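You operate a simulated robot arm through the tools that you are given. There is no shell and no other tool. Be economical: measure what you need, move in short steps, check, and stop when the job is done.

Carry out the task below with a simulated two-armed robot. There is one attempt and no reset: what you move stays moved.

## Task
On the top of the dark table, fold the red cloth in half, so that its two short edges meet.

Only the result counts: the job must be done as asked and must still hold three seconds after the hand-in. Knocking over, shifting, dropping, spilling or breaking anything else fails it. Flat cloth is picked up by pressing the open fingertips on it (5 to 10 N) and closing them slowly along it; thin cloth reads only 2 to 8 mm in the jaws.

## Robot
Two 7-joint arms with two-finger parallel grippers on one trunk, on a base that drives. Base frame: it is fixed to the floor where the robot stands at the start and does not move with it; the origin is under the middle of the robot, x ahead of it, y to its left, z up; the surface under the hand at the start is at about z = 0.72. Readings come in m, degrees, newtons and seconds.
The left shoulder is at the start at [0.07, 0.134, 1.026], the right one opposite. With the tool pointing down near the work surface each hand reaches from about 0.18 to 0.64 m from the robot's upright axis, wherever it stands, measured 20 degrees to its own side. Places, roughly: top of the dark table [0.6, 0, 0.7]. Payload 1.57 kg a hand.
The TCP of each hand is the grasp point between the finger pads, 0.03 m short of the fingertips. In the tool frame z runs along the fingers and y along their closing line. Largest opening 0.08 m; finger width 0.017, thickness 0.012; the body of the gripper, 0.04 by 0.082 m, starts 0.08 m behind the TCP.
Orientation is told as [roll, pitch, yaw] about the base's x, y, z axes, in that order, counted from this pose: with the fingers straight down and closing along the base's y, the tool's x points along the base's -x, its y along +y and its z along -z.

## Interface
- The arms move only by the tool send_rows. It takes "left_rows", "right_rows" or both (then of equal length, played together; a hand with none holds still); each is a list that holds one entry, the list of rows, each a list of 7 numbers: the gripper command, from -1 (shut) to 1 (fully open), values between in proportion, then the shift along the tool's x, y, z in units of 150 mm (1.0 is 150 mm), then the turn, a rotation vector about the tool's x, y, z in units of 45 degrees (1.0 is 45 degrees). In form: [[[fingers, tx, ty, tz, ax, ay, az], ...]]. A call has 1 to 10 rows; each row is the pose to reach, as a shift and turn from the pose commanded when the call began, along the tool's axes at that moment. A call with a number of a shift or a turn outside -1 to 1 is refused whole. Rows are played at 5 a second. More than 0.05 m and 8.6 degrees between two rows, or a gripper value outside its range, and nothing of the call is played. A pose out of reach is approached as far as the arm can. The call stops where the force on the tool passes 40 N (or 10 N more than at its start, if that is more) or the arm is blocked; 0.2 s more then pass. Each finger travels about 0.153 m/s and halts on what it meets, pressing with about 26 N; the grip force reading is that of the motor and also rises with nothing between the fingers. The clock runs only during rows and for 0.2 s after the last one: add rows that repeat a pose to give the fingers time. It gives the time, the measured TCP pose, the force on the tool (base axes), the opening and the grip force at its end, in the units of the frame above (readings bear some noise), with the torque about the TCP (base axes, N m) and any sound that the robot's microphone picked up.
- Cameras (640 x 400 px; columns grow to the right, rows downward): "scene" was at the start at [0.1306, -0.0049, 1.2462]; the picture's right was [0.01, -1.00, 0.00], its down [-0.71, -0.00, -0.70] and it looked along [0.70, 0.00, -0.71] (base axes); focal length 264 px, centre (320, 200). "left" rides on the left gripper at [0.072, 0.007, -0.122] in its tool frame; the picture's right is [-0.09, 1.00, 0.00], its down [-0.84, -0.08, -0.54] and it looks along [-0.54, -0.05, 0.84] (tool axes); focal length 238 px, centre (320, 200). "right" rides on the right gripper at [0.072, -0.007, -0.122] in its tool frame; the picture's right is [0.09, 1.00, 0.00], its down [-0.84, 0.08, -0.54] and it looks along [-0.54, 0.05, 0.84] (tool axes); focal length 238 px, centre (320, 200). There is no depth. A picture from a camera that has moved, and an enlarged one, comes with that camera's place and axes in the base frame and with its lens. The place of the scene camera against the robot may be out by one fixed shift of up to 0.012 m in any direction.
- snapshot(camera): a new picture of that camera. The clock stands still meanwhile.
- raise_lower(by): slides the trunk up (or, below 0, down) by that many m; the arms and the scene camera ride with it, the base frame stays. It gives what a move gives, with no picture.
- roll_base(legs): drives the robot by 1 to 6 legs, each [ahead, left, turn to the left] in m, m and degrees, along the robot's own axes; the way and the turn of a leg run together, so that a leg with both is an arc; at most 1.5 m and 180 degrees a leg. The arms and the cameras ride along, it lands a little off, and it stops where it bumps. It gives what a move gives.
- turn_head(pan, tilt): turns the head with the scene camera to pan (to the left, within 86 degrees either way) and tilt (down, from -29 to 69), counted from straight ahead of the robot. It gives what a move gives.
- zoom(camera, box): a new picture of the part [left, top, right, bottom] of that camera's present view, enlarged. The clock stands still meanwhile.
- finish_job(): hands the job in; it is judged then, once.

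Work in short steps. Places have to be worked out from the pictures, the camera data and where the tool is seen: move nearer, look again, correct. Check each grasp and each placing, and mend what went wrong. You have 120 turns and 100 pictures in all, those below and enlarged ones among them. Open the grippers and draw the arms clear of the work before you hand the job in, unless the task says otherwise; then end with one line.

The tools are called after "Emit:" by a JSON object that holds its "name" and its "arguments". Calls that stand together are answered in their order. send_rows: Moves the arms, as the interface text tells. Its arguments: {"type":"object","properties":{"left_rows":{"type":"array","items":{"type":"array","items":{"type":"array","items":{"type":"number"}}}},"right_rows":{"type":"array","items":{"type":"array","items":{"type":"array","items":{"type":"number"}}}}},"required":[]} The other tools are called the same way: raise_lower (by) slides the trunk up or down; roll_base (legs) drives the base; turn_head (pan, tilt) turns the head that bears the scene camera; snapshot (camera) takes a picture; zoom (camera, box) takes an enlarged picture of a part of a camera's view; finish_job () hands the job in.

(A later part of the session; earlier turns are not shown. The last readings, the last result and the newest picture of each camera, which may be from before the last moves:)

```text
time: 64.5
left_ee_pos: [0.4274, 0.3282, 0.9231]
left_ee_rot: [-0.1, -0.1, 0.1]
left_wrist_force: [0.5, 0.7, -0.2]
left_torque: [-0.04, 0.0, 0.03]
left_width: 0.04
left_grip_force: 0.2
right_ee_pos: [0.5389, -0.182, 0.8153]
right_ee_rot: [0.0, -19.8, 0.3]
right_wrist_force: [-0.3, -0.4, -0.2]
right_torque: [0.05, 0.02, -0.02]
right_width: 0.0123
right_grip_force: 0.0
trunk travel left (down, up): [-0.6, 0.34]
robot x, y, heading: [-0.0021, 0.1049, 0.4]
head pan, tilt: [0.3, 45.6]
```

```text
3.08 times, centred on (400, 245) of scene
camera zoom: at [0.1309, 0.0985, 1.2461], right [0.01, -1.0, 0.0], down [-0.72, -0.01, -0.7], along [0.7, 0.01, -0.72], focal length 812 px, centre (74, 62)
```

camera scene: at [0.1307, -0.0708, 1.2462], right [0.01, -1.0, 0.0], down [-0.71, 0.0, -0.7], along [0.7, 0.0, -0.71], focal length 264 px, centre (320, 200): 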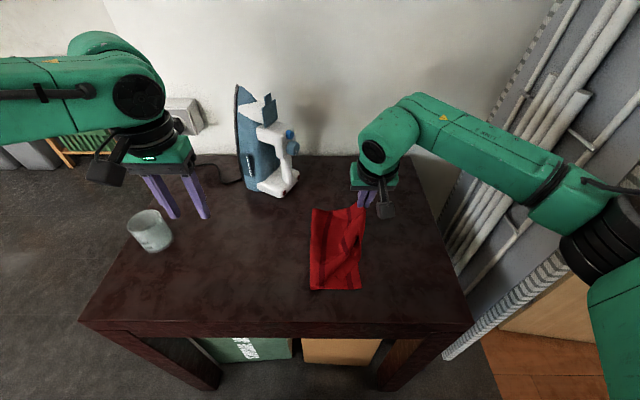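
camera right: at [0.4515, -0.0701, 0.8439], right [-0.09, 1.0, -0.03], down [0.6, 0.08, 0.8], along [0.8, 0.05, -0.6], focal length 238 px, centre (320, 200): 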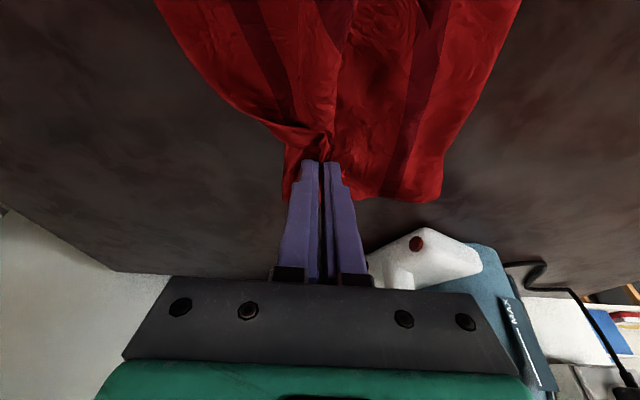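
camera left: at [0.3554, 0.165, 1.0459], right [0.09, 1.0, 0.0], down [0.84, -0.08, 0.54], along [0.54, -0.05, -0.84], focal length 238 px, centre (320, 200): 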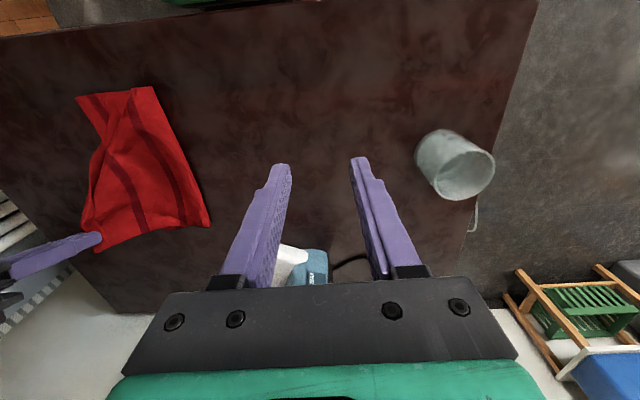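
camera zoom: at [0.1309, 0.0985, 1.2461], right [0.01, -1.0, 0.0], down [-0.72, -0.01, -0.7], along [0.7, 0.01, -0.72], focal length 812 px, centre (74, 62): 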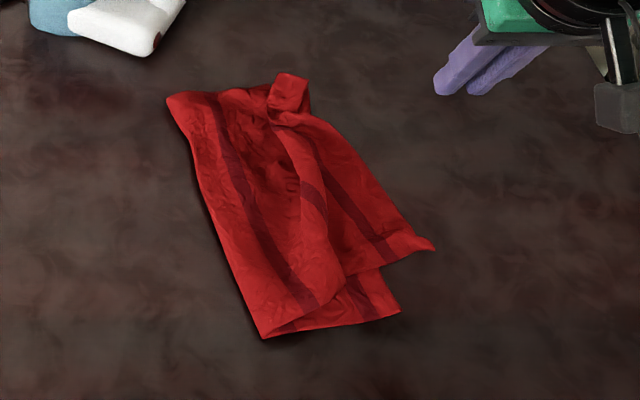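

I'll now pinch the top at the middle stripe, mid-length (0.48, −0.018), now that there's slack, and pull it left. Base shifts 4 cm left for reach.

Emit:
{"name": "roll_base", "arguments": {"legs": [[0, 0.045, 0]]}}

Emit:
{"name": "send_rows", "arguments": {"right_rows": [[[-0.3, 0.05, 0.15, -0.1, 0, 0.1, 0], [-0.3, 0.1, 0.3, -0.15, 0, 0.2, 0], [-0.3, 0.2, 0.5, -0.15, 0, 0.3, 0], [-0.3, 0.3, 0.7, -0.1, 0, 0.44, 0], [-0.3, 0.4, 0.8, 0.0, 0, 0.44, 0], [-0.3, 0.4, 0.8, 0.0, 0, 0.44, 0]]]}}

Emit:
{"name": "snapshot", "arguments": {"camera": "right"}}

```text
time: 65.4
left_ee_pos: [0.427, 0.3716, 0.9237]
left_ee_rot: [0.0, -0.1, 0.1]
left_wrist_force: [0.5, -0.8, 0.0]
left_torque: [-0.02, 0.02, 0.02]
left_width: 0.04
left_grip_force: 0.0
right_ee_pos: [0.5373, -0.1403, 0.8138]
right_ee_rot: [0.0, -19.7, 0.1]
right_wrist_force: [-0.5, 0.5, 0.7]
right_torque: [0.02, 0.03, 0.0]
right_width: 0.0121
right_grip_force: 0.0
trunk travel left (down, up): [-0.6, 0.34]
robot x, y, heading: [-0.0004, 0.1451, 0.1]
head pan, tilt: [0.3, 45.6]
```

```text
time: 66.8
left_ee_pos: [0.4276, 0.371, 0.9227]
left_ee_rot: [-0.2, -0.1, 0.1]
left_wrist_force: [-0.1, -0.4, -0.2]
left_torque: [0.04, -0.03, 0.0]
left_width: 0.0396
left_grip_force: 0.1
right_ee_pos: [0.4783, -0.0182, 0.7948]
right_ee_rot: [-0.1, 0.0, 0.2]
right_wrist_force: [0.3, -0.8, -0.4]
right_torque: [0.04, -0.06, 0.0]
right_width: 0.0281
right_grip_force: 0.0
trunk travel left (down, up): [-0.6, 0.34]
robot x, y, heading: [-0.0024, 0.1484, 0.1]
head pan, tilt: [0.3, 45.6]
```

```text
38 pictures are left
camera right: at [0.4066, -0.0249, 0.9164], right [-0.09, 1.0, 0.0], down [0.84, 0.08, 0.54], along [0.54, 0.05, -0.84], focal length 238 px, centre (320, 200)
```

right: 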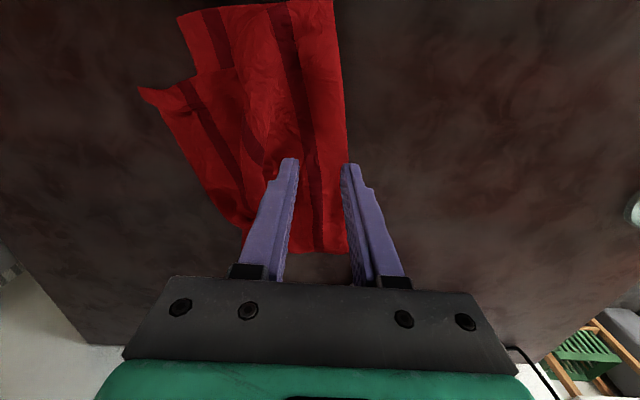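

The stripe is right between the fingers (about 8 mm right of centre). I shift that much and press.

Emit:
{"name": "send_rows", "arguments": {"right_rows": [[[-0.3, 0, -0.05, 0.1, 0, 0, 0], [-0.3, 0, -0.05, 0.22, 0, 0, 0], [-0.3, 0, -0.05, 0.27, 0, 0, 0], [-0.3, 0, -0.05, 0.285, 0, 0, 0], [-0.3, 0, -0.05, 0.285, 0, 0, 0]]]}}

```text
time: 68.0
left_ee_pos: [0.4261, 0.371, 0.9228]
left_ee_rot: [-0.1, -0.1, 0.2]
left_wrist_force: [-0.4, -0.3, 0.6]
left_torque: [0.0, 0.02, 0.01]
left_width: 0.0399
left_grip_force: 0.2
right_ee_pos: [0.4804, -0.0267, 0.7531]
right_ee_rot: [0.0, -0.1, 0.1]
right_wrist_force: [-0.3, 0.6, 2.6]
right_torque: [0.02, 0.05, -0.02]
right_width: 0.0279
right_grip_force: 0.2
trunk travel left (down, up): [-0.6, 0.34]
robot x, y, heading: [-0.001, 0.1483, -0.2]
head pan, tilt: [0.3, 45.6]
```

Emit:
{"name": "send_rows", "arguments": {"right_rows": [[[-0.3, 0, 0, 0.008, 0, 0, 0], [-0.3, 0, 0, 0.009, 0, 0, 0], [-0.45, 0, 0, 0.009, 0, 0, 0], [-0.6, 0, 0, 0.009, 0, 0, 0], [-0.75, 0, 0, 0.009, 0, 0, 0], [-0.9, 0, 0, 0.009, 0, 0, 0], [-1, 0, 0, 0.009, 0, 0, 0], [-1, 0, 0, 0.009, 0, 0, 0], [-1, 0, 0, -0.1, 0, 0, 0], [-1, 0, 0, -0.22, 0, 0, 0]]]}}

Emit:
{"name": "snapshot", "arguments": {"camera": "right"}}

Emit:
{"name": "snapshot", "arguments": {"camera": "scene"}}

```text
time: 70.2
left_ee_pos: [0.4272, 0.3709, 0.9222]
left_ee_rot: [-0.1, -0.1, 0.1]
left_wrist_force: [0.4, 0.9, 0.3]
left_torque: [0.02, 0.02, 0.0]
left_width: 0.04
left_grip_force: 0.1
right_ee_pos: [0.482, -0.0275, 0.7851]
right_ee_rot: [0.0, -0.1, 0.1]
right_wrist_force: [0.4, 0.7, 0.6]
right_torque: [-0.03, -0.01, 0.01]
right_width: 0.0018
right_grip_force: 23.8
trunk travel left (down, up): [-0.6, 0.34]
robot x, y, heading: [0.0001, 0.1437, 0.1]
head pan, tilt: [0.3, 45.6]
```

```text
37 pictures are left
camera right: at [0.4084, -0.0347, 0.9078], right [-0.09, 1.0, 0.0], down [0.84, 0.08, 0.54], along [0.54, 0.05, -0.84], focal length 238 px, centre (320, 200)
```

right: 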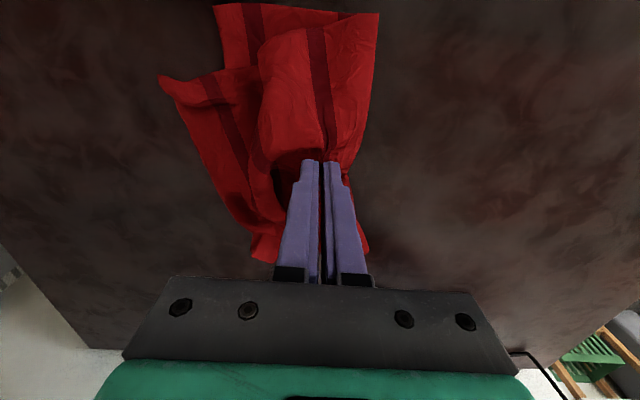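

```text
36 pictures are left
camera scene: at [0.1298, 0.142, 1.2461], right [0.01, -1.0, 0.0], down [-0.71, -0.01, -0.7], along [0.7, 0.01, -0.71], focal length 264 px, centre (320, 200)
```

scene: 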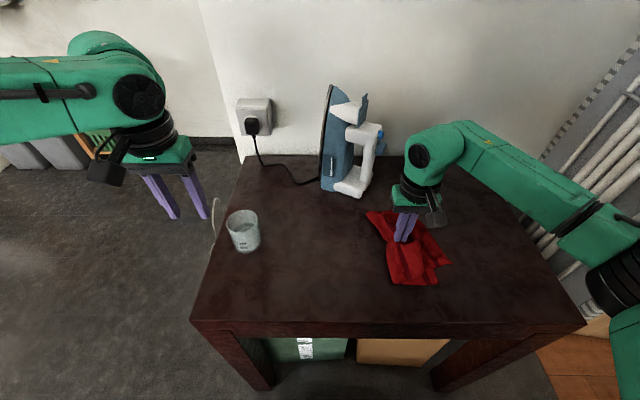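

The midline is held with slack around it. I pull left 7 cm at this height, then lower.

Emit:
{"name": "send_rows", "arguments": {"right_rows": [[[-1, 0, 0.12, 0, 0, 0, 0], [-1, 0, 0.24, 0, 0, 0, 0], [-1, 0, 0.36, 0, 0, 0, 0], [-1, 0, 0.48, 0.05, 0, 0, 0], [-1, 0, 0.5, 0.12, 0, 0, 0], [-1, 0, 0.5, 0.2, 0, 0, 0], [-1, 0, 0.5, 0.2, 0, 0, 0]]]}}

Emit:
{"name": "snapshot", "arguments": {"camera": "right"}}

Emit:
{"name": "zoom", "arguments": {"camera": "scene", "box": [320, 180, 480, 310]}}

```text
time: 71.8
left_ee_pos: [0.4272, 0.3709, 0.9234]
left_ee_rot: [-0.1, -0.2, 0.1]
left_wrist_force: [-0.9, 0.0, 0.8]
left_torque: [-0.02, 0.02, -0.04]
left_width: 0.0399
left_grip_force: 0.0
right_ee_pos: [0.4804, 0.0484, 0.7568]
right_ee_rot: [0.0, 0.0, 0.1]
right_wrist_force: [0.0, 0.4, -0.4]
right_torque: [-0.02, 0.0, -0.01]
right_width: 0.0018
right_grip_force: 23.2
trunk travel left (down, up): [-0.6, 0.34]
robot x, y, heading: [-0.0042, 0.1476, 0.4]
head pan, tilt: [0.3, 45.6]
```

```text
35 pictures are left
camera right: at [0.409, 0.0422, 0.8774], right [-0.09, 1.0, 0.0], down [0.84, 0.08, 0.54], along [0.54, 0.05, -0.84], focal length 238 px, centre (320, 200)
```

right: 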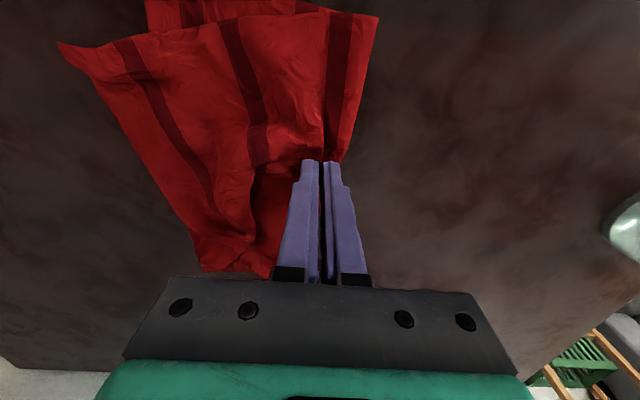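

```text
3.08 times, centred on (400, 245) of scene
camera zoom: at [0.13, 0.142, 1.2462], right [0.01, -1.0, 0.0], down [-0.71, -0.01, -0.7], along [0.7, 0.01, -0.71], focal length 812 px, centre (74, 62)
```

zoom: 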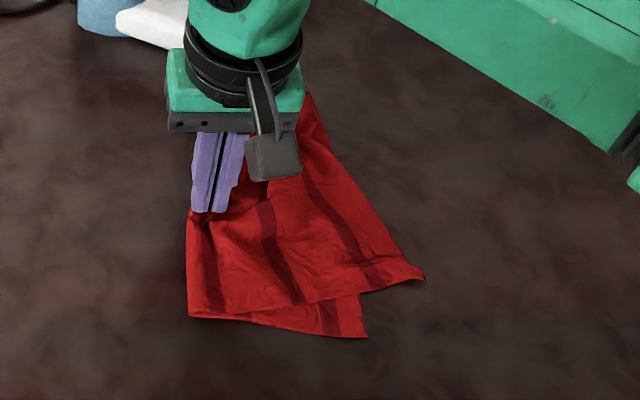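

Very good: the hump is gone and the middle stripe is at the fold. I release, back off and re-measure.

Emit:
{"name": "send_rows", "arguments": {"right_rows": [[[-0.9, 0, 0, 0.015, 0, 0, 0], [-0.8, 0, 0, 0.015, 0, 0, 0], [-0.7, 0, 0, 0.015, 0, 0, 0], [-0.7, 0, 0, -0.1, 0, 0, 0], [-0.7, 0, 0, -0.3, 0, 0, 0], [-0.7, 0.1, -0.2, -0.5, 0, 0, 0], [-0.7, 0.2, -0.45, -0.6, 0, 0, 0], [-0.7, 0.25, -0.7, -0.7, 0, 0, 0], [-0.7, 0.3, -1.0, -0.7, 0, 0, 0]]]}}

Emit:
{"name": "zoom", "arguments": {"camera": "scene", "box": [320, 180, 480, 310]}}

Emit:
{"name": "snapshot", "arguments": {"camera": "right"}}

```text
time: 73.8
left_ee_pos: [0.4269, 0.3701, 0.9231]
left_ee_rot: [0.0, -0.1, 0.1]
left_wrist_force: [-0.6, 0.5, 0.1]
left_torque: [0.06, -0.01, 0.03]
left_width: 0.0401
left_grip_force: 0.1
right_ee_pos: [0.4381, -0.1027, 0.863]
right_ee_rot: [0.1, 0.0, 0.2]
right_wrist_force: [-0.3, 0.3, -0.3]
right_torque: [0.0, 0.03, -0.01]
right_width: 0.0116
right_grip_force: 0.0
trunk travel left (down, up): [-0.6, 0.34]
robot x, y, heading: [-0.0003, 0.1503, -0.1]
head pan, tilt: [0.3, 45.6]
```

```text
3.08 times, centred on (400, 245) of scene
camera zoom: at [0.1293, 0.1402, 1.2463], right [0.01, -1.0, 0.0], down [-0.71, 0.0, -0.7], along [0.7, 0.01, -0.71], focal length 812 px, centre (74, 62)
```

zoom: 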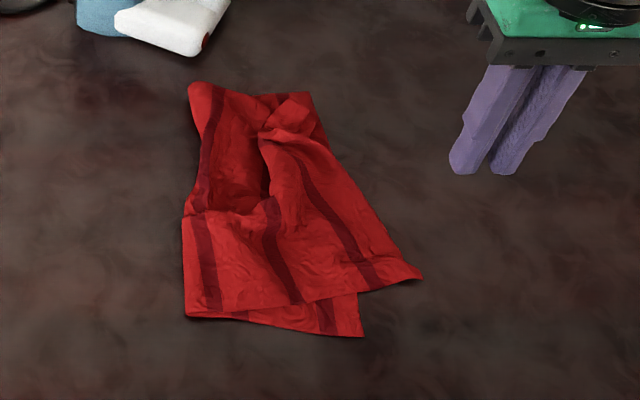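

```text
32 pictures are left
camera right: at [0.3655, -0.1103, 0.984], right [-0.1, 1.0, 0.0], down [0.84, 0.08, 0.54], along [0.54, 0.05, -0.84], focal length 238 px, centre (320, 200)
```

right: 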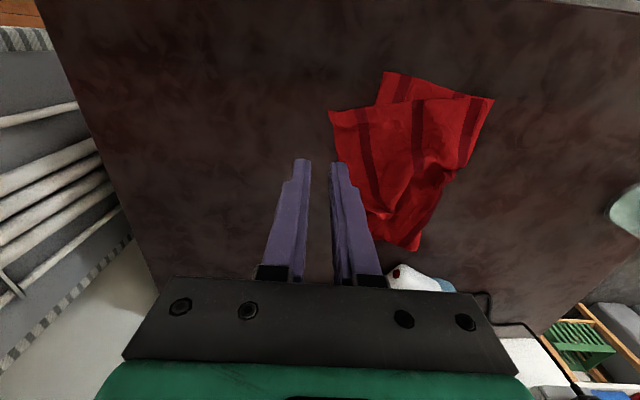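

Remaining: the top near corner at (0.43, −0.098) belongs at (0.387, −0.045), and some slack is left in the far half. I grasp the top near corner.

Emit:
{"name": "send_rows", "arguments": {"right_rows": [[[-0.3, -0.03, 0.13, 0.2, 0, 0, 0], [-0.3, -0.04, 0.13, 0.45, 0, 0, 0], [-0.3, -0.04, 0.13, 0.65, 0, 0, 0], [-0.3, -0.04, 0.13, 0.71, 0, 0, 0], [-0.3, -0.04, 0.13, 0.735, 0, 0, 0], [-0.3, -0.04, 0.13, 0.735, 0, 0, 0]]]}}

Emit:
{"name": "zoom", "arguments": {"camera": "right", "box": [200, 60, 440, 210]}}

```text
time: 75.2
left_ee_pos: [0.4266, 0.3715, 0.9242]
left_ee_rot: [-0.1, -0.2, 0.1]
left_wrist_force: [-0.2, 0.3, -0.3]
left_torque: [-0.01, 0.02, -0.04]
left_width: 0.04
left_grip_force: 0.1
right_ee_pos: [0.4415, -0.0803, 0.7514]
right_ee_rot: [-0.1, -0.2, 0.0]
right_wrist_force: [0.0, 0.0, 9.6]
right_torque: [0.25, 0.03, 0.01]
right_width: 0.0274
right_grip_force: 0.0
trunk travel left (down, up): [-0.6, 0.34]
robot x, y, heading: [0.0012, 0.1453, 0.3]
head pan, tilt: [0.3, 45.6]
```

```text
2.67 times, centred on (320, 135) of right
camera zoom: at [0.3687, -0.0875, 0.8733], right [-0.09, 1.0, 0.0], down [0.84, 0.08, 0.54], along [0.54, 0.05, -0.84], focal length 636 px, centre (320, 373)
```

zoom: 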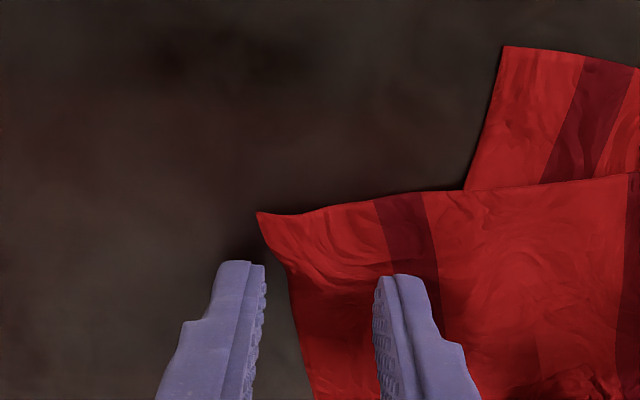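

I shift 7 mm left and 6 mm nearer so both tips are on cloth, then press and close.

Emit:
{"name": "send_rows", "arguments": {"right_rows": [[[-0.3, 0, 0, -0.04, 0, 0, 0], [-0.3, 0.04, 0.05, -0.04, 0, 0, 0], [-0.3, 0.04, 0.05, -0.005, 0, 0, 0], [-0.45, 0.04, 0.05, 0.0, 0, 0, 0], [-0.6, 0.04, 0.05, 0.0, 0, 0, 0], [-0.75, 0.04, 0.05, 0.0, 0, 0, 0], [-0.9, 0.04, 0.05, 0.0, 0, 0, 0], [-1, 0.04, 0.05, 0.0, 0, 0, 0], [-1, 0.04, 0.05, 0.0, 0, 0, 0], [-1, 0.04, 0.05, -0.2, 0, 0, 0]]]}}

Emit:
{"name": "snapshot", "arguments": {"camera": "right"}}

```text
time: 77.4
left_ee_pos: [0.4259, 0.3705, 0.9235]
left_ee_rot: [-0.1, -0.1, 0.1]
left_wrist_force: [-0.3, -0.2, -0.3]
left_torque: [0.0, 0.02, -0.02]
left_width: 0.04
left_grip_force: 0.0
right_ee_pos: [0.4347, -0.0782, 0.7784]
right_ee_rot: [-0.1, 0.1, 0.1]
right_wrist_force: [-0.2, 0.2, 0.8]
right_torque: [0.02, 0.0, 0.01]
right_width: 0.0023
right_grip_force: 23.3
trunk travel left (down, up): [-0.6, 0.34]
robot x, y, heading: [-0.0032, 0.1457, 0.0]
head pan, tilt: [0.3, 45.6]
```

```text
30 pictures are left
camera right: at [0.3622, -0.0835, 0.9016], right [-0.09, 1.0, 0.0], down [0.84, 0.08, 0.54], along [0.54, 0.05, -0.84], focal length 238 px, centre (320, 200)
```

right: 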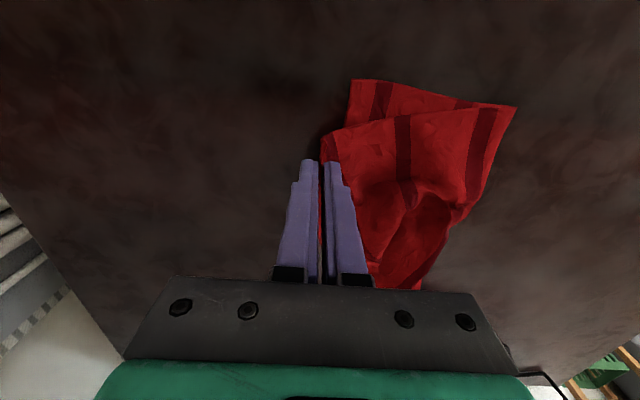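

Held. The bottom's near corner is at about (0.380, −0.061), so I carry the tip there and lower it.

Emit:
{"name": "send_rows", "arguments": {"right_rows": [[[-1, 0.1, 0.0, -0.05, 0, 0, 0], [-1, 0.2, 0.06, -0.05, 0, 0, 0], [-1, 0.3, 0.1, 0, 0, 0, 0], [-1, 0.31, 0.1, 0.1, 0, 0, 0], [-1, 0.31, 0.13, 0.17, 0, 0, 0], [-1, 0.31, 0.13, 0.175, 0, 0, 0]]]}}

Emit:
{"name": "snapshot", "arguments": {"camera": "right"}}

Emit:
{"name": "zoom", "arguments": {"camera": "scene", "box": [320, 180, 480, 310]}}

```text
time: 78.8
left_ee_pos: [0.428, 0.3715, 0.9225]
left_ee_rot: [0.0, -0.1, 0.1]
left_wrist_force: [0.1, -0.2, 0.5]
left_torque: [0.04, 0.0, -0.03]
left_width: 0.04
left_grip_force: 0.0
right_ee_pos: [0.3897, -0.055, 0.7544]
right_ee_rot: [-0.1, 0.0, 0.0]
right_wrist_force: [-0.7, -0.7, 0.8]
right_torque: [0.01, -0.04, -0.01]
right_width: 0.0024
right_grip_force: 23.7
trunk travel left (down, up): [-0.6, 0.34]
robot x, y, heading: [-0.0033, 0.1455, 0.3]
head pan, tilt: [0.3, 45.6]
```

```text
29 pictures are left
camera right: at [0.3177, -0.0625, 0.8763], right [-0.09, 1.0, 0.0], down [0.84, 0.08, 0.54], along [0.54, 0.05, -0.84], focal length 238 px, centre (320, 200)
```

right: 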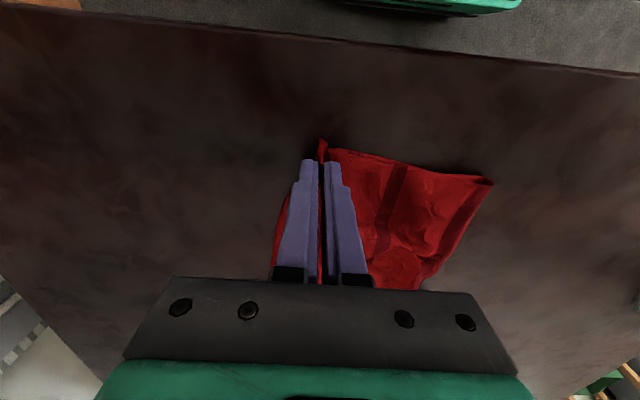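

```text
3.08 times, centred on (400, 245) of scene
camera zoom: at [0.1301, 0.1418, 1.2462], right [0.01, -1.0, 0.0], down [-0.71, -0.01, -0.7], along [0.7, 0.01, -0.71], focal length 812 px, centre (74, 62)
```

zoom: 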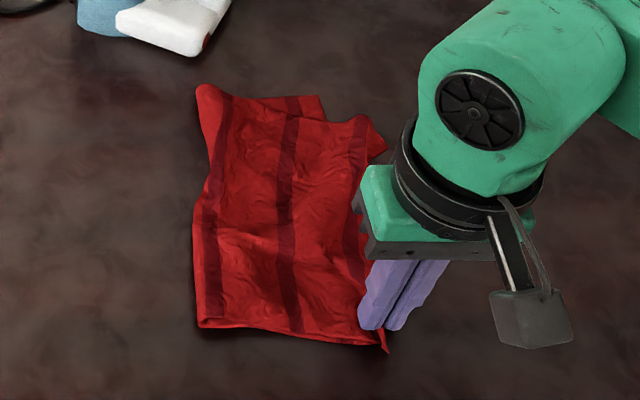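

Very close now. I release and view the whole.

Emit:
{"name": "send_rows", "arguments": {"right_rows": [[[-0.9, 0, 0, 0.01, 0, 0, 0], [-0.8, 0, 0, 0.01, 0, 0, 0], [-0.7, 0, 0, 0.01, 0, 0, 0], [-0.7, 0, 0, -0.1, 0, 0, 0], [-0.7, 0, 0, -0.3, 0, 0, 0], [-0.7, 0, -0.2, -0.5, 0, 0, 0], [-0.7, 0, -0.4, -0.65, 0, 0, 0], [-0.7, 0, -0.65, -0.75, 0, 0, 0], [-0.7, 0, -0.9, -0.75, 0, 0, 0]]]}}

Emit:
{"name": "zoom", "arguments": {"camera": "scene", "box": [320, 180, 480, 310]}}

Emit:
{"name": "zoom", "arguments": {"camera": "right", "box": [300, 40, 560, 260]}}

```text
time: 80.8
left_ee_pos: [0.4275, 0.3708, 0.9225]
left_ee_rot: [0.0, -0.1, 0.0]
left_wrist_force: [-0.6, 0.2, 0.5]
left_torque: [0.0, 0.02, 0.0]
left_width: 0.0401
left_grip_force: 0.1
right_ee_pos: [0.3909, -0.1883, 0.8665]
right_ee_rot: [0.1, -0.1, 0.1]
right_wrist_force: [1.1, 0.7, 0.2]
right_torque: [-0.01, -0.02, 0.01]
right_width: 0.0117
right_grip_force: 0.1
trunk travel left (down, up): [-0.6, 0.34]
robot x, y, heading: [0.0002, 0.1499, -0.0]
head pan, tilt: [0.3, 45.6]
```

```text
3.08 times, centred on (400, 245) of scene
camera zoom: at [0.1297, 0.1408, 1.2462], right [0.01, -1.0, 0.0], down [-0.71, 0.0, -0.7], along [0.7, 0.01, -0.71], focal length 812 px, centre (74, 62)
```

zoom: 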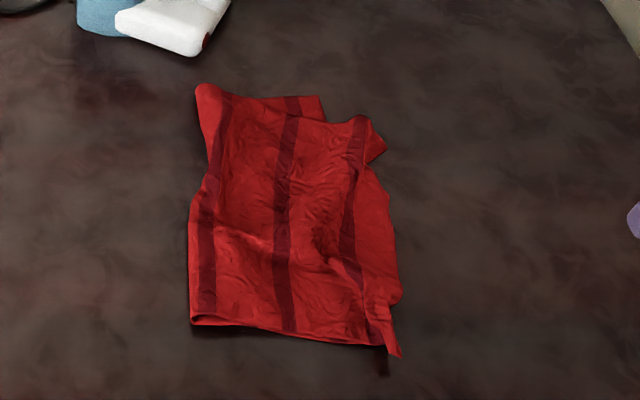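

```text
1.82 times, centred on (430, 150) of right
camera zoom: at [0.3182, -0.1962, 0.9882], right [-0.09, 1.0, 0.0], down [0.84, 0.08, 0.54], along [0.54, 0.05, -0.84], focal length 433 px, centre (120, 291)
```

zoom: 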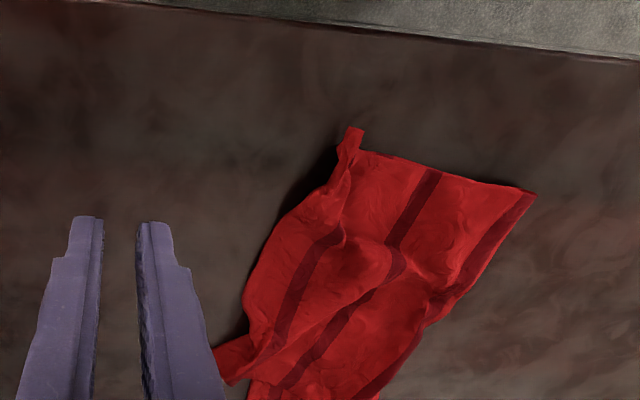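

The remaining misfit is mainly the top far corner, at about (0.573, −0.10), which belongs at (0.607, −0.064). I approach it with a tilted hand.

Emit:
{"name": "send_rows", "arguments": {"right_rows": [[[-0.3, -0.2, 0.1, 0, 0, -0.1, 0], [-0.3, -0.4, 0.22, 0.05, 0, -0.2, 0], [-0.3, -0.6, 0.34, 0.15, 0, -0.3, 0], [-0.3, -0.8, 0.46, 0.25, 0, -0.44, 0], [-0.3, -1.0, 0.56, 0.38, 0, -0.44, 0], [-0.3, -1.0, 0.56, 0.38, 0, -0.44, 0]]]}}

Emit:
{"name": "zoom", "arguments": {"camera": "right", "box": [200, 40, 480, 215]}}

```text
time: 82.2
left_ee_pos: [0.4262, 0.3709, 0.9233]
left_ee_rot: [-0.2, -0.2, 0.1]
left_wrist_force: [-0.1, -0.2, -0.2]
left_torque: [0.02, 0.03, -0.01]
left_width: 0.0404
left_grip_force: 0.0
right_ee_pos: [0.5435, -0.1046, 0.8094]
right_ee_rot: [0.0, -19.9, 0.1]
right_wrist_force: [0.1, 0.3, -0.2]
right_torque: [0.01, -0.05, 0.01]
right_width: 0.0282
right_grip_force: 0.1
trunk travel left (down, up): [-0.6, 0.34]
robot x, y, heading: [-0.0003, 0.1486, 0.1]
head pan, tilt: [0.3, 45.6]
```

```text
2.29 times, centred on (340, 128) of right
camera zoom: at [0.4347, -0.1112, 0.9003], right [-0.09, 1.0, -0.03], down [0.6, 0.08, 0.79], along [0.79, 0.05, -0.61], focal length 545 px, centre (274, 366)
```

zoom: 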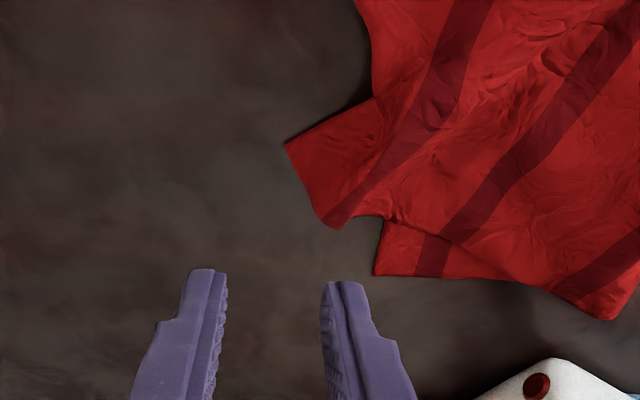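

The top's far corner flap is rotated: its tip is at (0.539, −0.104) and should be at (0.596, −0.059). I grasp just inside the tip.

Emit:
{"name": "send_rows", "arguments": {"right_rows": [[[-0.3, 0.09, 0.09, 0.05, 0, 0, 0], [-0.3, 0.14, 0.09, 0.16, 0, 0, 0], [-0.3, 0.19, 0.09, 0.28, 0, 0, 0], [-0.3, 0.205, 0.09, 0.325, 0, 0, 0], [-0.3, 0.21, 0.09, 0.333, 0, 0, 0]]]}}

Emit:
{"name": "zoom", "arguments": {"camera": "right", "box": [200, 60, 440, 210]}}

```text
time: 83.4
left_ee_pos: [0.4271, 0.3724, 0.9238]
left_ee_rot: [-0.1, -0.1, 0.0]
left_wrist_force: [0.8, -0.3, -0.3]
left_torque: [-0.02, -0.03, 0.03]
left_width: 0.0402
left_grip_force: 0.1
right_ee_pos: [0.5283, -0.0913, 0.7532]
right_ee_rot: [0.1, -20.0, 0.2]
right_wrist_force: [0.8, 0.0, 6.7]
right_torque: [0.08, -0.04, -0.03]
right_width: 0.0276
right_grip_force: 0.1
trunk travel left (down, up): [-0.6, 0.34]
robot x, y, heading: [0.0013, 0.145, -0.1]
head pan, tilt: [0.3, 45.6]
```

```text
2.67 times, centred on (320, 135) of right
camera zoom: at [0.4185, -0.0982, 0.8431], right [-0.09, 1.0, -0.03], down [0.6, 0.08, 0.8], along [0.79, 0.05, -0.61], focal length 636 px, centre (320, 373)
```

zoom: 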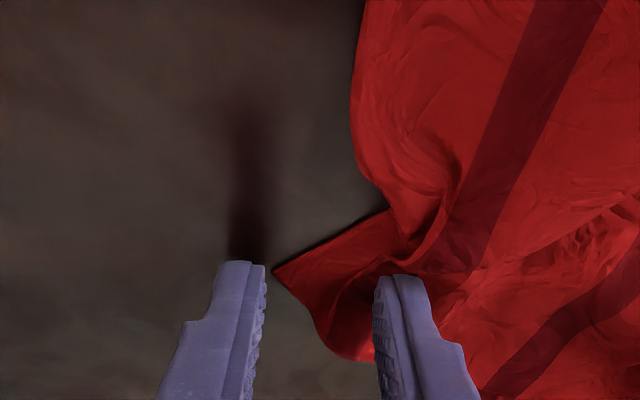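

The tip just touches the outer finger, so I shift 6 mm left and 4 mm farther, press and close.

Emit:
{"name": "send_rows", "arguments": {"right_rows": [[[-0.3, -0.01, 0, -0.03, 0, 0, 0], [-0.3, -0.035, 0.04, -0.02, 0, 0, 0], [-0.3, -0.025, 0.04, 0.01, 0, 0, 0], [-0.45, -0.023, 0.04, 0.014, 0, 0, 0], [-0.6, -0.023, 0.04, 0.014, 0, 0, 0], [-0.75, -0.023, 0.04, 0.014, 0, 0, 0], [-0.9, -0.023, 0.04, 0.014, 0, 0, 0], [-1, -0.023, 0.04, 0.014, 0, 0, 0], [-1, -0.023, 0.04, 0.014, 0, 0, 0], [-1, -0.08, 0.04, -0.15, 0, 0, 0]]]}}

Emit:
{"name": "zoom", "arguments": {"camera": "right", "box": [200, 60, 440, 210]}}

```text
time: 85.6
left_ee_pos: [0.4278, 0.3701, 0.9225]
left_ee_rot: [-0.2, -0.1, 0.1]
left_wrist_force: [0.0, -0.2, 0.9]
left_torque: [0.0, -0.01, -0.02]
left_width: 0.0401
left_grip_force: 0.1
right_ee_pos: [0.5291, -0.0852, 0.7753]
right_ee_rot: [0.0, -19.5, 0.1]
right_wrist_force: [0.5, -0.1, -0.1]
right_torque: [0.03, 0.01, 0.0]
right_width: 0.0029
right_grip_force: 24.0
trunk travel left (down, up): [-0.6, 0.34]
robot x, y, heading: [-0.0012, 0.15, -0.0]
head pan, tilt: [0.3, 45.6]
```

```text
2.67 times, centred on (320, 135) of right
camera zoom: at [0.42, -0.0919, 0.8661], right [-0.09, 1.0, -0.03], down [0.61, 0.08, 0.79], along [0.79, 0.05, -0.61], focal length 636 px, centre (320, 373)
```

zoom: 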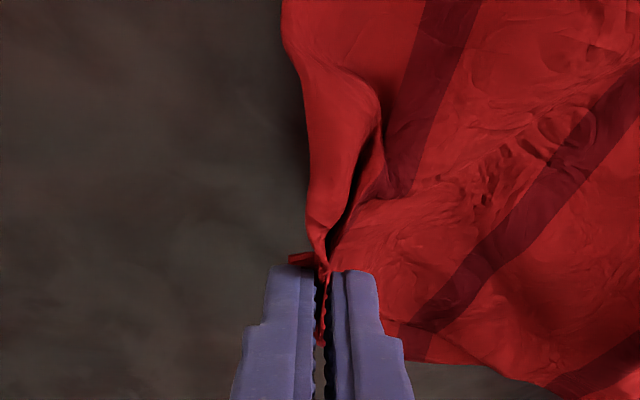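

Corner held. I move it to the bottom's far corner with a 40° counter-clockwise turn, then lower.

Emit:
{"name": "send_rows", "arguments": {"right_rows": [[[-1, -0.06, 0.02, -0.1, -0.05, 0, -0.14], [-1, -0.16, 0.06, -0.1, -0.1, 0, -0.28], [-1, -0.26, 0.1, -0.06, -0.15, 0, -0.42], [-1, -0.36, 0.147, -0.02, -0.2, 0, -0.56], [-1, -0.36, 0.147, 0.0, -0.25, 0, -0.7], [-1, -0.34, 0.147, 0.06, -0.3, 0, -0.83], [-1, -0.29, 0.147, 0.16, -0.3, 0, -0.83], [-1, -0.265, 0.147, 0.235, -0.3, 0, -0.83], [-1, -0.265, 0.147, 0.235, -0.3, 0, -0.83]]]}}

Emit:
{"name": "snapshot", "arguments": {"camera": "right"}}

Emit:
{"name": "zoom", "arguments": {"camera": "scene", "box": [320, 180, 480, 310]}}

```text
time: 87.6
left_ee_pos: [0.428, 0.3702, 0.9219]
left_ee_rot: [-0.1, -0.1, 0.0]
left_wrist_force: [0.0, -1.0, -0.4]
left_torque: [-0.01, 0.01, 0.01]
left_width: 0.0403
left_grip_force: 0.1
right_ee_pos: [0.468, -0.0239, 0.8284]
right_ee_rot: [-1.3, -20.1, 33.0]
right_wrist_force: [-0.5, 0.4, -0.3]
right_torque: [-0.01, 0.0, -0.05]
right_width: 0.0026
right_grip_force: 24.4
right hand out of reach, approached as far as the arm can: row 3, 4, 5, 6, 7, 8, 9
trunk travel left (down, up): [-0.6, 0.34]
robot x, y, heading: [0.001, 0.1454, 0.1]
head pan, tilt: [0.3, 45.6]
```

```text
22 pictures are left
camera right: at [0.3775, -0.0864, 0.9193], right [-0.61, 0.79, -0.05], down [0.45, 0.4, 0.79], along [0.65, 0.46, -0.6], focal length 238 px, centre (320, 200)
```

right: 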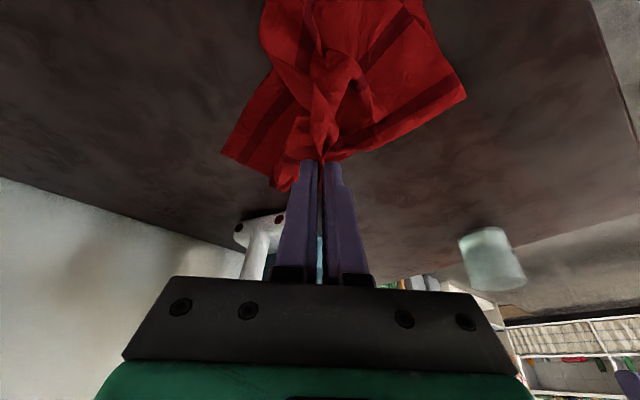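

```text
3.08 times, centred on (400, 245) of scene
camera zoom: at [0.13, 0.1415, 1.2462], right [0.01, -1.0, 0.0], down [-0.71, -0.01, -0.7], along [0.7, 0.01, -0.71], focal length 812 px, centre (74, 62)
```

zoom: 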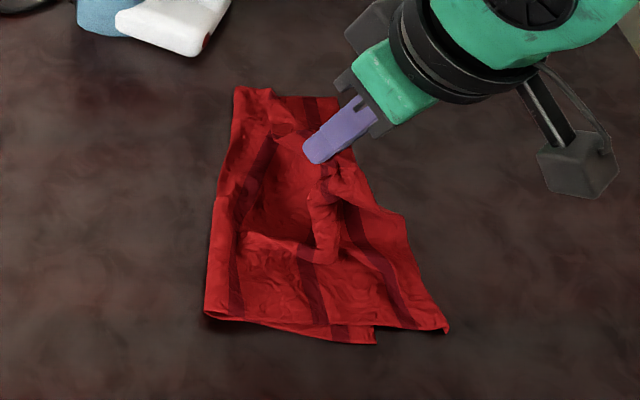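

That turn was out of reach and pulled the corner aside, but it is still held. I undo the turn and bring the corner above its target.

Emit:
{"name": "send_rows", "arguments": {"right_rows": [[[-1, -0.07, -0.12, 0.0, 0.05, 0, 0.14], [-1, -0.14, -0.24, 0.05, 0.1, 0, 0.28], [-1, -0.21, -0.36, 0.1, 0.15, 0, 0.42], [-1, -0.28, -0.48, 0.18, 0.2, 0, 0.56], [-1, -0.37, -0.605, 0.277, 0.25, 0, 0.69], [-1, -0.37, -0.605, 0.277, 0.25, 0, 0.69]]]}}

Emit:
{"name": "snapshot", "arguments": {"camera": "right"}}

```text
time: 89.0
left_ee_pos: [0.4276, 0.3699, 0.9233]
left_ee_rot: [-0.1, -0.1, 0.0]
left_wrist_force: [0.0, 0.6, -0.4]
left_torque: [-0.02, 0.0, 0.01]
left_width: 0.04
left_grip_force: 0.1
right_ee_pos: [0.5721, -0.0651, 0.8114]
right_ee_rot: [-1.0, -20.8, -0.4]
right_wrist_force: [-0.1, 0.6, -0.3]
right_torque: [-0.01, 0.0, 0.04]
right_width: 0.0028
right_grip_force: 23.8
trunk travel left (down, up): [-0.6, 0.34]
robot x, y, heading: [-0.0001, 0.1483, 0.2]
head pan, tilt: [0.3, 45.6]
```

```text
20 pictures are left
camera right: at [0.4611, -0.0689, 0.8993], right [-0.07, 1.0, -0.05], down [0.59, 0.08, 0.8], along [0.8, 0.03, -0.6], focal length 238 px, centre (320, 200)
```

right: 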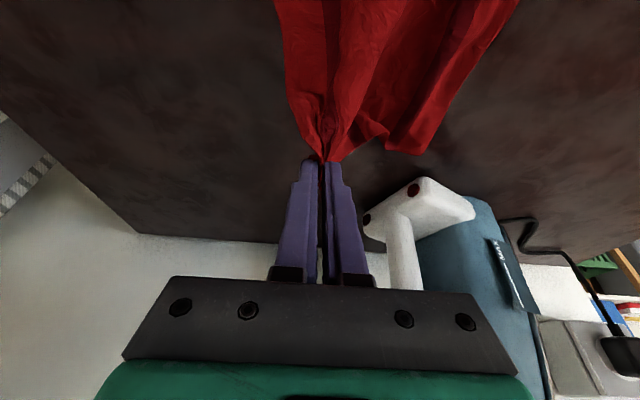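

Corner is above target. I lower it onto the bottom's far corner, release and retreat.

Emit:
{"name": "send_rows", "arguments": {"right_rows": [[[-1, -0.04, -0.05, 0.1, 0, 0, 0], [-1, 0.0, -0.05, 0.2, 0, 0, 0], [-1, 0.03, -0.05, 0.32, 0, 0, 0], [-1, 0.045, -0.05, 0.375, 0, 0, 0], [-0.85, 0.045, -0.05, 0.38, 0, 0, 0], [-0.7, 0.045, -0.05, 0.38, 0, 0, 0], [-0.7, 0.0, -0.05, 0.25, 0, 0, 0], [-0.7, -0.04, -0.05, 0.05, 0, 0, 0], [-0.7, 0.0, -0.3, 0.0, 0, 0, 0], [-0.7, 0.1, -0.6, 0.0, 0, 0, 0]]]}}

Emit:
{"name": "zoom", "arguments": {"camera": "scene", "box": [320, 180, 480, 310]}}

```text
time: 91.2
left_ee_pos: [0.4268, 0.3698, 0.9235]
left_ee_rot: [0.0, -0.2, 0.1]
left_wrist_force: [0.1, -0.3, 0.0]
left_torque: [0.03, 0.01, -0.01]
left_width: 0.04
left_grip_force: 0.1
right_ee_pos: [0.5573, -0.1546, 0.8084]
right_ee_rot: [-1.0, -20.7, -0.2]
right_wrist_force: [-0.3, 0.7, 0.0]
right_torque: [0.01, 0.01, 0.0]
right_width: 0.0119
right_grip_force: 0.1
trunk travel left (down, up): [-0.6, 0.34]
robot x, y, heading: [0.0027, 0.1432, 0.1]
head pan, tilt: [0.3, 45.6]
```

```text
3.08 times, centred on (400, 245) of scene
camera zoom: at [0.1293, 0.1406, 1.2463], right [0.01, -1.0, 0.0], down [-0.71, 0.0, -0.7], along [0.7, 0.01, -0.71], focal length 812 px, centre (74, 62)
```

zoom: 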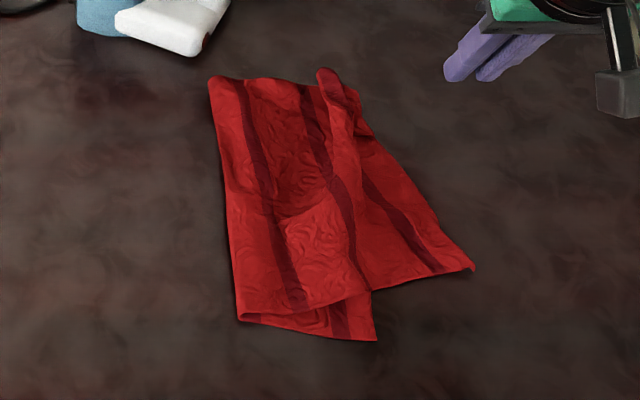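

The far end is decent now; the top near corner swung out to about (0.44, −0.14). I go to it and upright the hand.

Emit:
{"name": "send_rows", "arguments": {"right_rows": [[[-0.5, 0.15, 0.05, -0.1, 0, 0.1, 0], [-0.3, 0.3, 0.1, -0.15, 0, 0.2, 0], [-0.3, 0.45, 0.17, -0.2, 0, 0.3, 0], [-0.3, 0.6, 0.22, -0.2, 0, 0.4, 0], [-0.3, 0.72, 0.265, -0.205, 0, 0.46, 0], [-0.3, 0.72, 0.265, -0.205, 0, 0.46, 0]]]}}

Emit:
{"name": "snapshot", "arguments": {"camera": "right"}}

```text
time: 92.6
left_ee_pos: [0.4262, 0.3701, 0.9221]
left_ee_rot: [0.0, -0.1, 0.1]
left_wrist_force: [-1.0, 0.8, 0.2]
left_torque: [-0.02, -0.03, 0.01]
left_width: 0.0402
left_grip_force: 0.1
right_ee_pos: [0.4457, -0.1154, 0.8004]
right_ee_rot: [-1.1, 0.2, -0.6]
right_wrist_force: [0.8, 0.1, 0.1]
right_torque: [0.01, -0.01, 0.0]
right_width: 0.0277
right_grip_force: 0.1
trunk travel left (down, up): [-0.6, 0.34]
robot x, y, heading: [-0.0046, 0.1447, -0.1]
head pan, tilt: [0.3, 45.6]
```

```text
18 pictures are left
camera right: at [0.3733, -0.1186, 0.9224], right [-0.08, 1.0, -0.02], down [0.84, 0.08, 0.54], along [0.54, 0.03, -0.84], focal length 238 px, centre (320, 200)
```

right: 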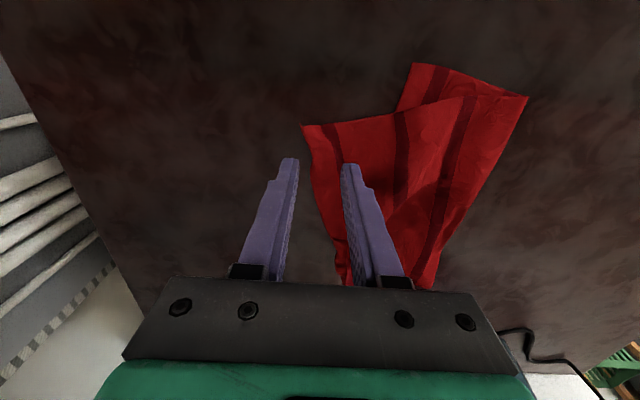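

The tip is at (0.429, −0.133) and the bottom's corner at (0.378, −0.054). I press just inside the tip and pinch.

Emit:
{"name": "send_rows", "arguments": {"right_rows": [[[-0.3, 0.085, 0.05, 0.15, 0, 0, 0], [-0.3, 0.085, 0.05, 0.28, 0, 0, 0], [-0.3, 0.085, 0.05, 0.325, 0, 0, 0], [-0.3, 0.085, 0.05, 0.332, 0, 0, 0], [-0.45, 0.085, 0.05, 0.332, 0, 0, 0], [-0.6, 0.085, 0.05, 0.332, 0, 0, 0], [-0.75, 0.085, 0.05, 0.332, 0, 0, 0], [-0.9, 0.085, 0.05, 0.332, 0, 0, 0], [-1, 0.085, 0.05, 0.332, 0, 0, 0], [-1, 0.085, 0.05, 0.332, 0, 0, 0]]]}}

```text
time: 94.8
left_ee_pos: [0.4243, 0.3735, 0.9241]
left_ee_rot: [-0.3, -0.2, 0.0]
left_wrist_force: [-0.2, 0.7, 0.2]
left_torque: [0.02, -0.05, -0.01]
left_width: 0.0399
left_grip_force: 0.0
right_ee_pos: [0.4327, -0.1069, 0.7513]
right_ee_rot: [-1.0, -0.3, -0.7]
right_wrist_force: [4.2, -3.4, 29.8]
right_torque: [-0.12, -0.16, 0.0]
right_width: 0.0059
right_grip_force: 25.2
trunk travel left (down, up): [-0.6, 0.34]
robot x, y, heading: [-0.0019, 0.1454, 0.3]
head pan, tilt: [0.3, 45.6]
```

Pinched (5.9 mm). I lift, carry it over the bottom's near corner, and lower.

Emit:
{"name": "send_rows", "arguments": {"right_rows": [[[-1, 0, 0, -0.1, 0, 0, 0], [-1, 0.02, 0.0, -0.22, 0, 0, 0], [-1, 0.12, 0.1, -0.24, 0, 0, 0], [-1, 0.22, 0.2, -0.24, 0, 0, 0], [-1, 0.32, 0.3, -0.24, 0, 0, 0], [-1, 0.34, 0.38, -0.2, 0, 0, 0], [-1, 0.34, 0.38, -0.1, 0, 0, 0], [-1, 0.34, 0.38, -0.01, 0, 0, 0], [-1, 0.34, 0.38, -0.01, 0, 0, 0]]]}}

Emit:
{"name": "snapshot", "arguments": {"camera": "right"}}

```text
time: 96.8
left_ee_pos: [0.4255, 0.3714, 0.9253]
left_ee_rot: [-0.2, -0.3, 0.2]
left_wrist_force: [-0.4, -0.6, -0.5]
left_torque: [-0.03, 0.01, -0.01]
left_width: 0.0401
left_grip_force: 0.0
right_ee_pos: [0.3819, -0.0478, 0.7543]
right_ee_rot: [-0.9, -0.5, -0.6]
right_wrist_force: [1.2, -5.3, 33.6]
right_torque: [-0.22, -0.16, -0.02]
right_width: 0.0026
right_grip_force: 23.6
trunk travel left (down, up): [-0.6, 0.34]
robot x, y, heading: [-0.0012, 0.147, 0.1]
head pan, tilt: [0.3, 45.6]
```

```text
17 pictures are left
camera right: at [0.3091, -0.0519, 0.8747], right [-0.08, 1.0, -0.02], down [0.83, 0.08, 0.55], along [0.55, 0.03, -0.84], focal length 238 px, centre (320, 200)
```

right: 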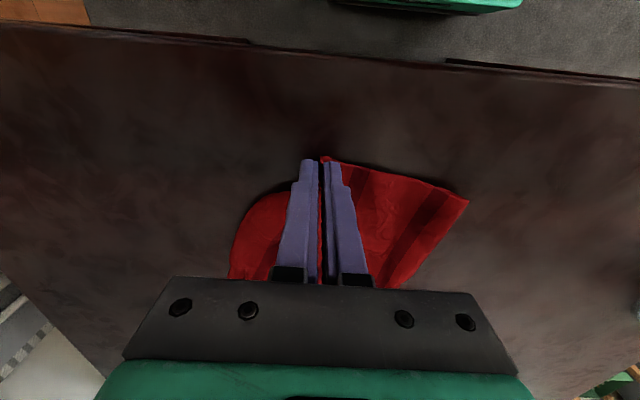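

Corner placed. I release, retreat up and right, and look.

Emit:
{"name": "send_rows", "arguments": {"right_rows": [[[-1, 0, 0, -0.02, 0, 0, 0], [-0.85, 0, 0, -0.02, 0, 0, 0], [-0.7, 0, 0, -0.02, 0, 0, 0], [-0.7, 0, 0, -0.12, 0, 0, 0], [-0.7, 0, 0, -0.32, 0, 0, 0], [-0.7, 0, -0.2, -0.5, 0, 0, 0], [-0.7, 0, -0.4, -0.6, 0, 0, 0], [-0.7, 0, -0.65, -0.6, 0, 0, 0], [-0.7, 0, -0.9, -0.6, 0, 0, 0]]]}}

Emit:
{"name": "zoom", "arguments": {"camera": "scene", "box": [320, 180, 480, 310]}}

```text
time: 98.8
left_ee_pos: [0.4267, 0.3708, 0.9233]
left_ee_rot: [0.0, -0.2, 0.1]
left_wrist_force: [0.1, -0.4, -0.3]
left_torque: [0.01, -0.03, -0.01]
left_width: 0.0398
left_grip_force: 0.0
right_ee_pos: [0.3787, -0.1799, 0.8413]
right_ee_rot: [-0.9, 0.1, -0.5]
right_wrist_force: [0.7, -0.3, 0.4]
right_torque: [0.01, 0.0, -0.05]
right_width: 0.012
right_grip_force: 0.2
trunk travel left (down, up): [-0.6, 0.34]
robot x, y, heading: [-0.0014, 0.1453, 0.2]
head pan, tilt: [0.3, 45.6]
```

```text
3.08 times, centred on (400, 245) of scene
camera zoom: at [0.1295, 0.141, 1.2462], right [0.01, -1.0, 0.0], down [-0.71, 0.0, -0.7], along [0.7, 0.01, -0.71], focal length 812 px, centre (74, 62)
```

zoom: 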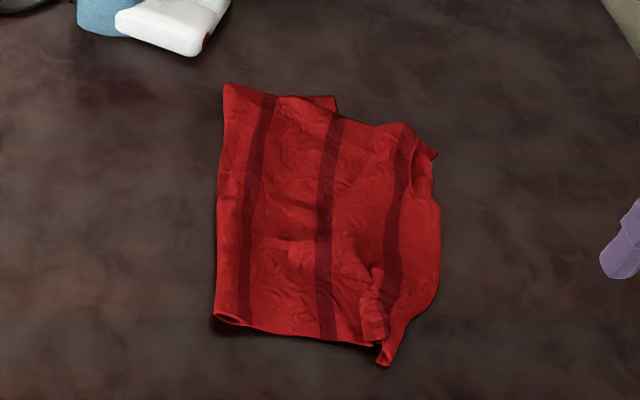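

Near corner good. The far top corner is at about (0.55, −0.14) and belongs at (0.607, −0.075). I approach it.

Emit:
{"name": "send_rows", "arguments": {"right_rows": [[[-0.3, -0.2, 0.0, 0, 0, -0.1, 0], [-0.3, -0.4, 0.05, 0.0, 0, -0.2, 0], [-0.3, -0.6, 0.12, 0.05, 0, -0.3, 0], [-0.3, -0.8, 0.22, 0.1, 0, -0.44, 0], [-0.3, -1.0, 0.32, 0.2, 0, -0.44, 0], [-0.3, -1.0, 0.32, 0.2, 0, -0.44, 0]]]}}

Emit:
{"name": "snapshot", "arguments": {"camera": "right"}}

```text
time: 100.2
left_ee_pos: [0.4267, 0.3706, 0.9233]
left_ee_rot: [-0.1, -0.1, 0.1]
left_wrist_force: [-0.5, 0.1, -0.3]
left_torque: [-0.03, -0.02, -0.01]
left_width: 0.0399
left_grip_force: 0.2
right_ee_pos: [0.5313, -0.135, 0.8095]
right_ee_rot: [-1.0, -20.0, -0.2]
right_wrist_force: [-1.0, 0.1, 0.8]
right_torque: [-0.01, -0.01, -0.01]
right_width: 0.0278
right_grip_force: 0.1
trunk travel left (down, up): [-0.6, 0.34]
robot x, y, heading: [-0.0043, 0.1473, 0.1]
head pan, tilt: [0.3, 45.6]
```

```text
15 pictures are left
camera right: at [0.422, -0.1396, 0.8998], right [-0.08, 1.0, -0.05], down [0.6, 0.08, 0.79], along [0.79, 0.03, -0.61], focal length 238 px, centre (320, 200)
```

right: 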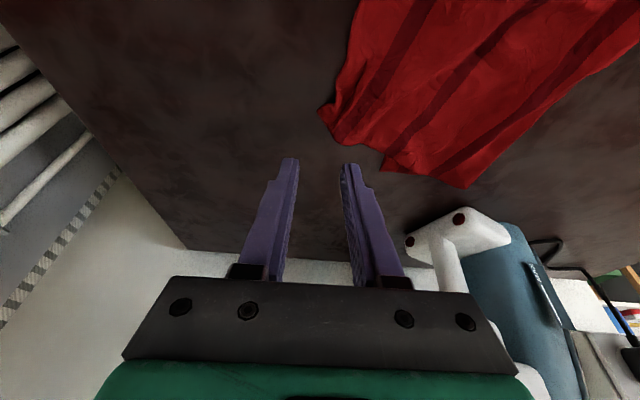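

Tip at (0.532, −0.141). I press just inside it and pinch.

Emit:
{"name": "send_rows", "arguments": {"right_rows": [[[-0.3, 0.05, 0.075, 0.1, 0, 0, 0], [-0.3, 0.1, 0.075, 0.25, 0, 0, 0], [-0.3, 0.14, 0.075, 0.345, 0, 0, 0], [-0.3, 0.142, 0.075, 0.355, 0, 0, 0], [-0.45, 0.142, 0.075, 0.357, 0, 0, 0], [-0.6, 0.142, 0.075, 0.357, 0, 0, 0], [-0.75, 0.142, 0.075, 0.357, 0, 0, 0], [-0.9, 0.142, 0.075, 0.357, 0, 0, 0], [-1, 0.142, 0.075, 0.357, 0, 0, 0], [-1, 0.142, 0.075, 0.357, 0, 0, 0]]]}}

Emit:
{"name": "snapshot", "arguments": {"camera": "right"}}

```text
time: 102.4
left_ee_pos: [0.4275, 0.3717, 0.9233]
left_ee_rot: [-0.2, -0.1, 0.0]
left_wrist_force: [-0.1, -0.1, -0.1]
left_torque: [-0.01, 0.01, 0.01]
left_width: 0.0399
left_grip_force: 0.2
right_ee_pos: [0.5297, -0.1254, 0.7531]
right_ee_rot: [-1.0, -19.9, -0.1]
right_wrist_force: [-1.8, 0.0, 0.3]
right_torque: [-0.01, 0.03, 0.0]
right_width: 0.0029
right_grip_force: 23.9
trunk travel left (down, up): [-0.6, 0.34]
robot x, y, heading: [-0.0006, 0.1463, 0.0]
head pan, tilt: [0.3, 45.6]
```

```text
14 pictures are left
camera right: at [0.4206, -0.1291, 0.843], right [-0.08, 1.0, -0.05], down [0.6, 0.08, 0.79], along [0.79, 0.03, -0.61], focal length 238 px, centre (320, 200)
```

right: 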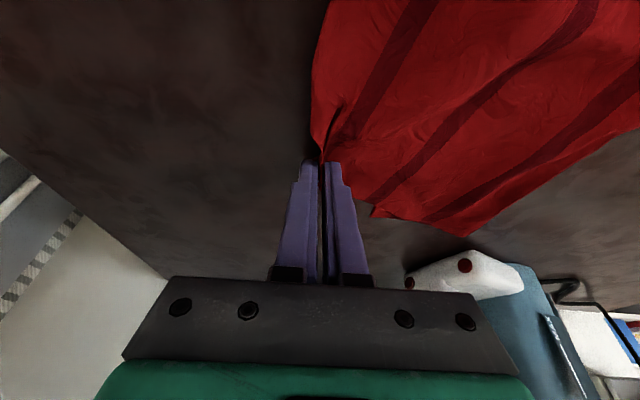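

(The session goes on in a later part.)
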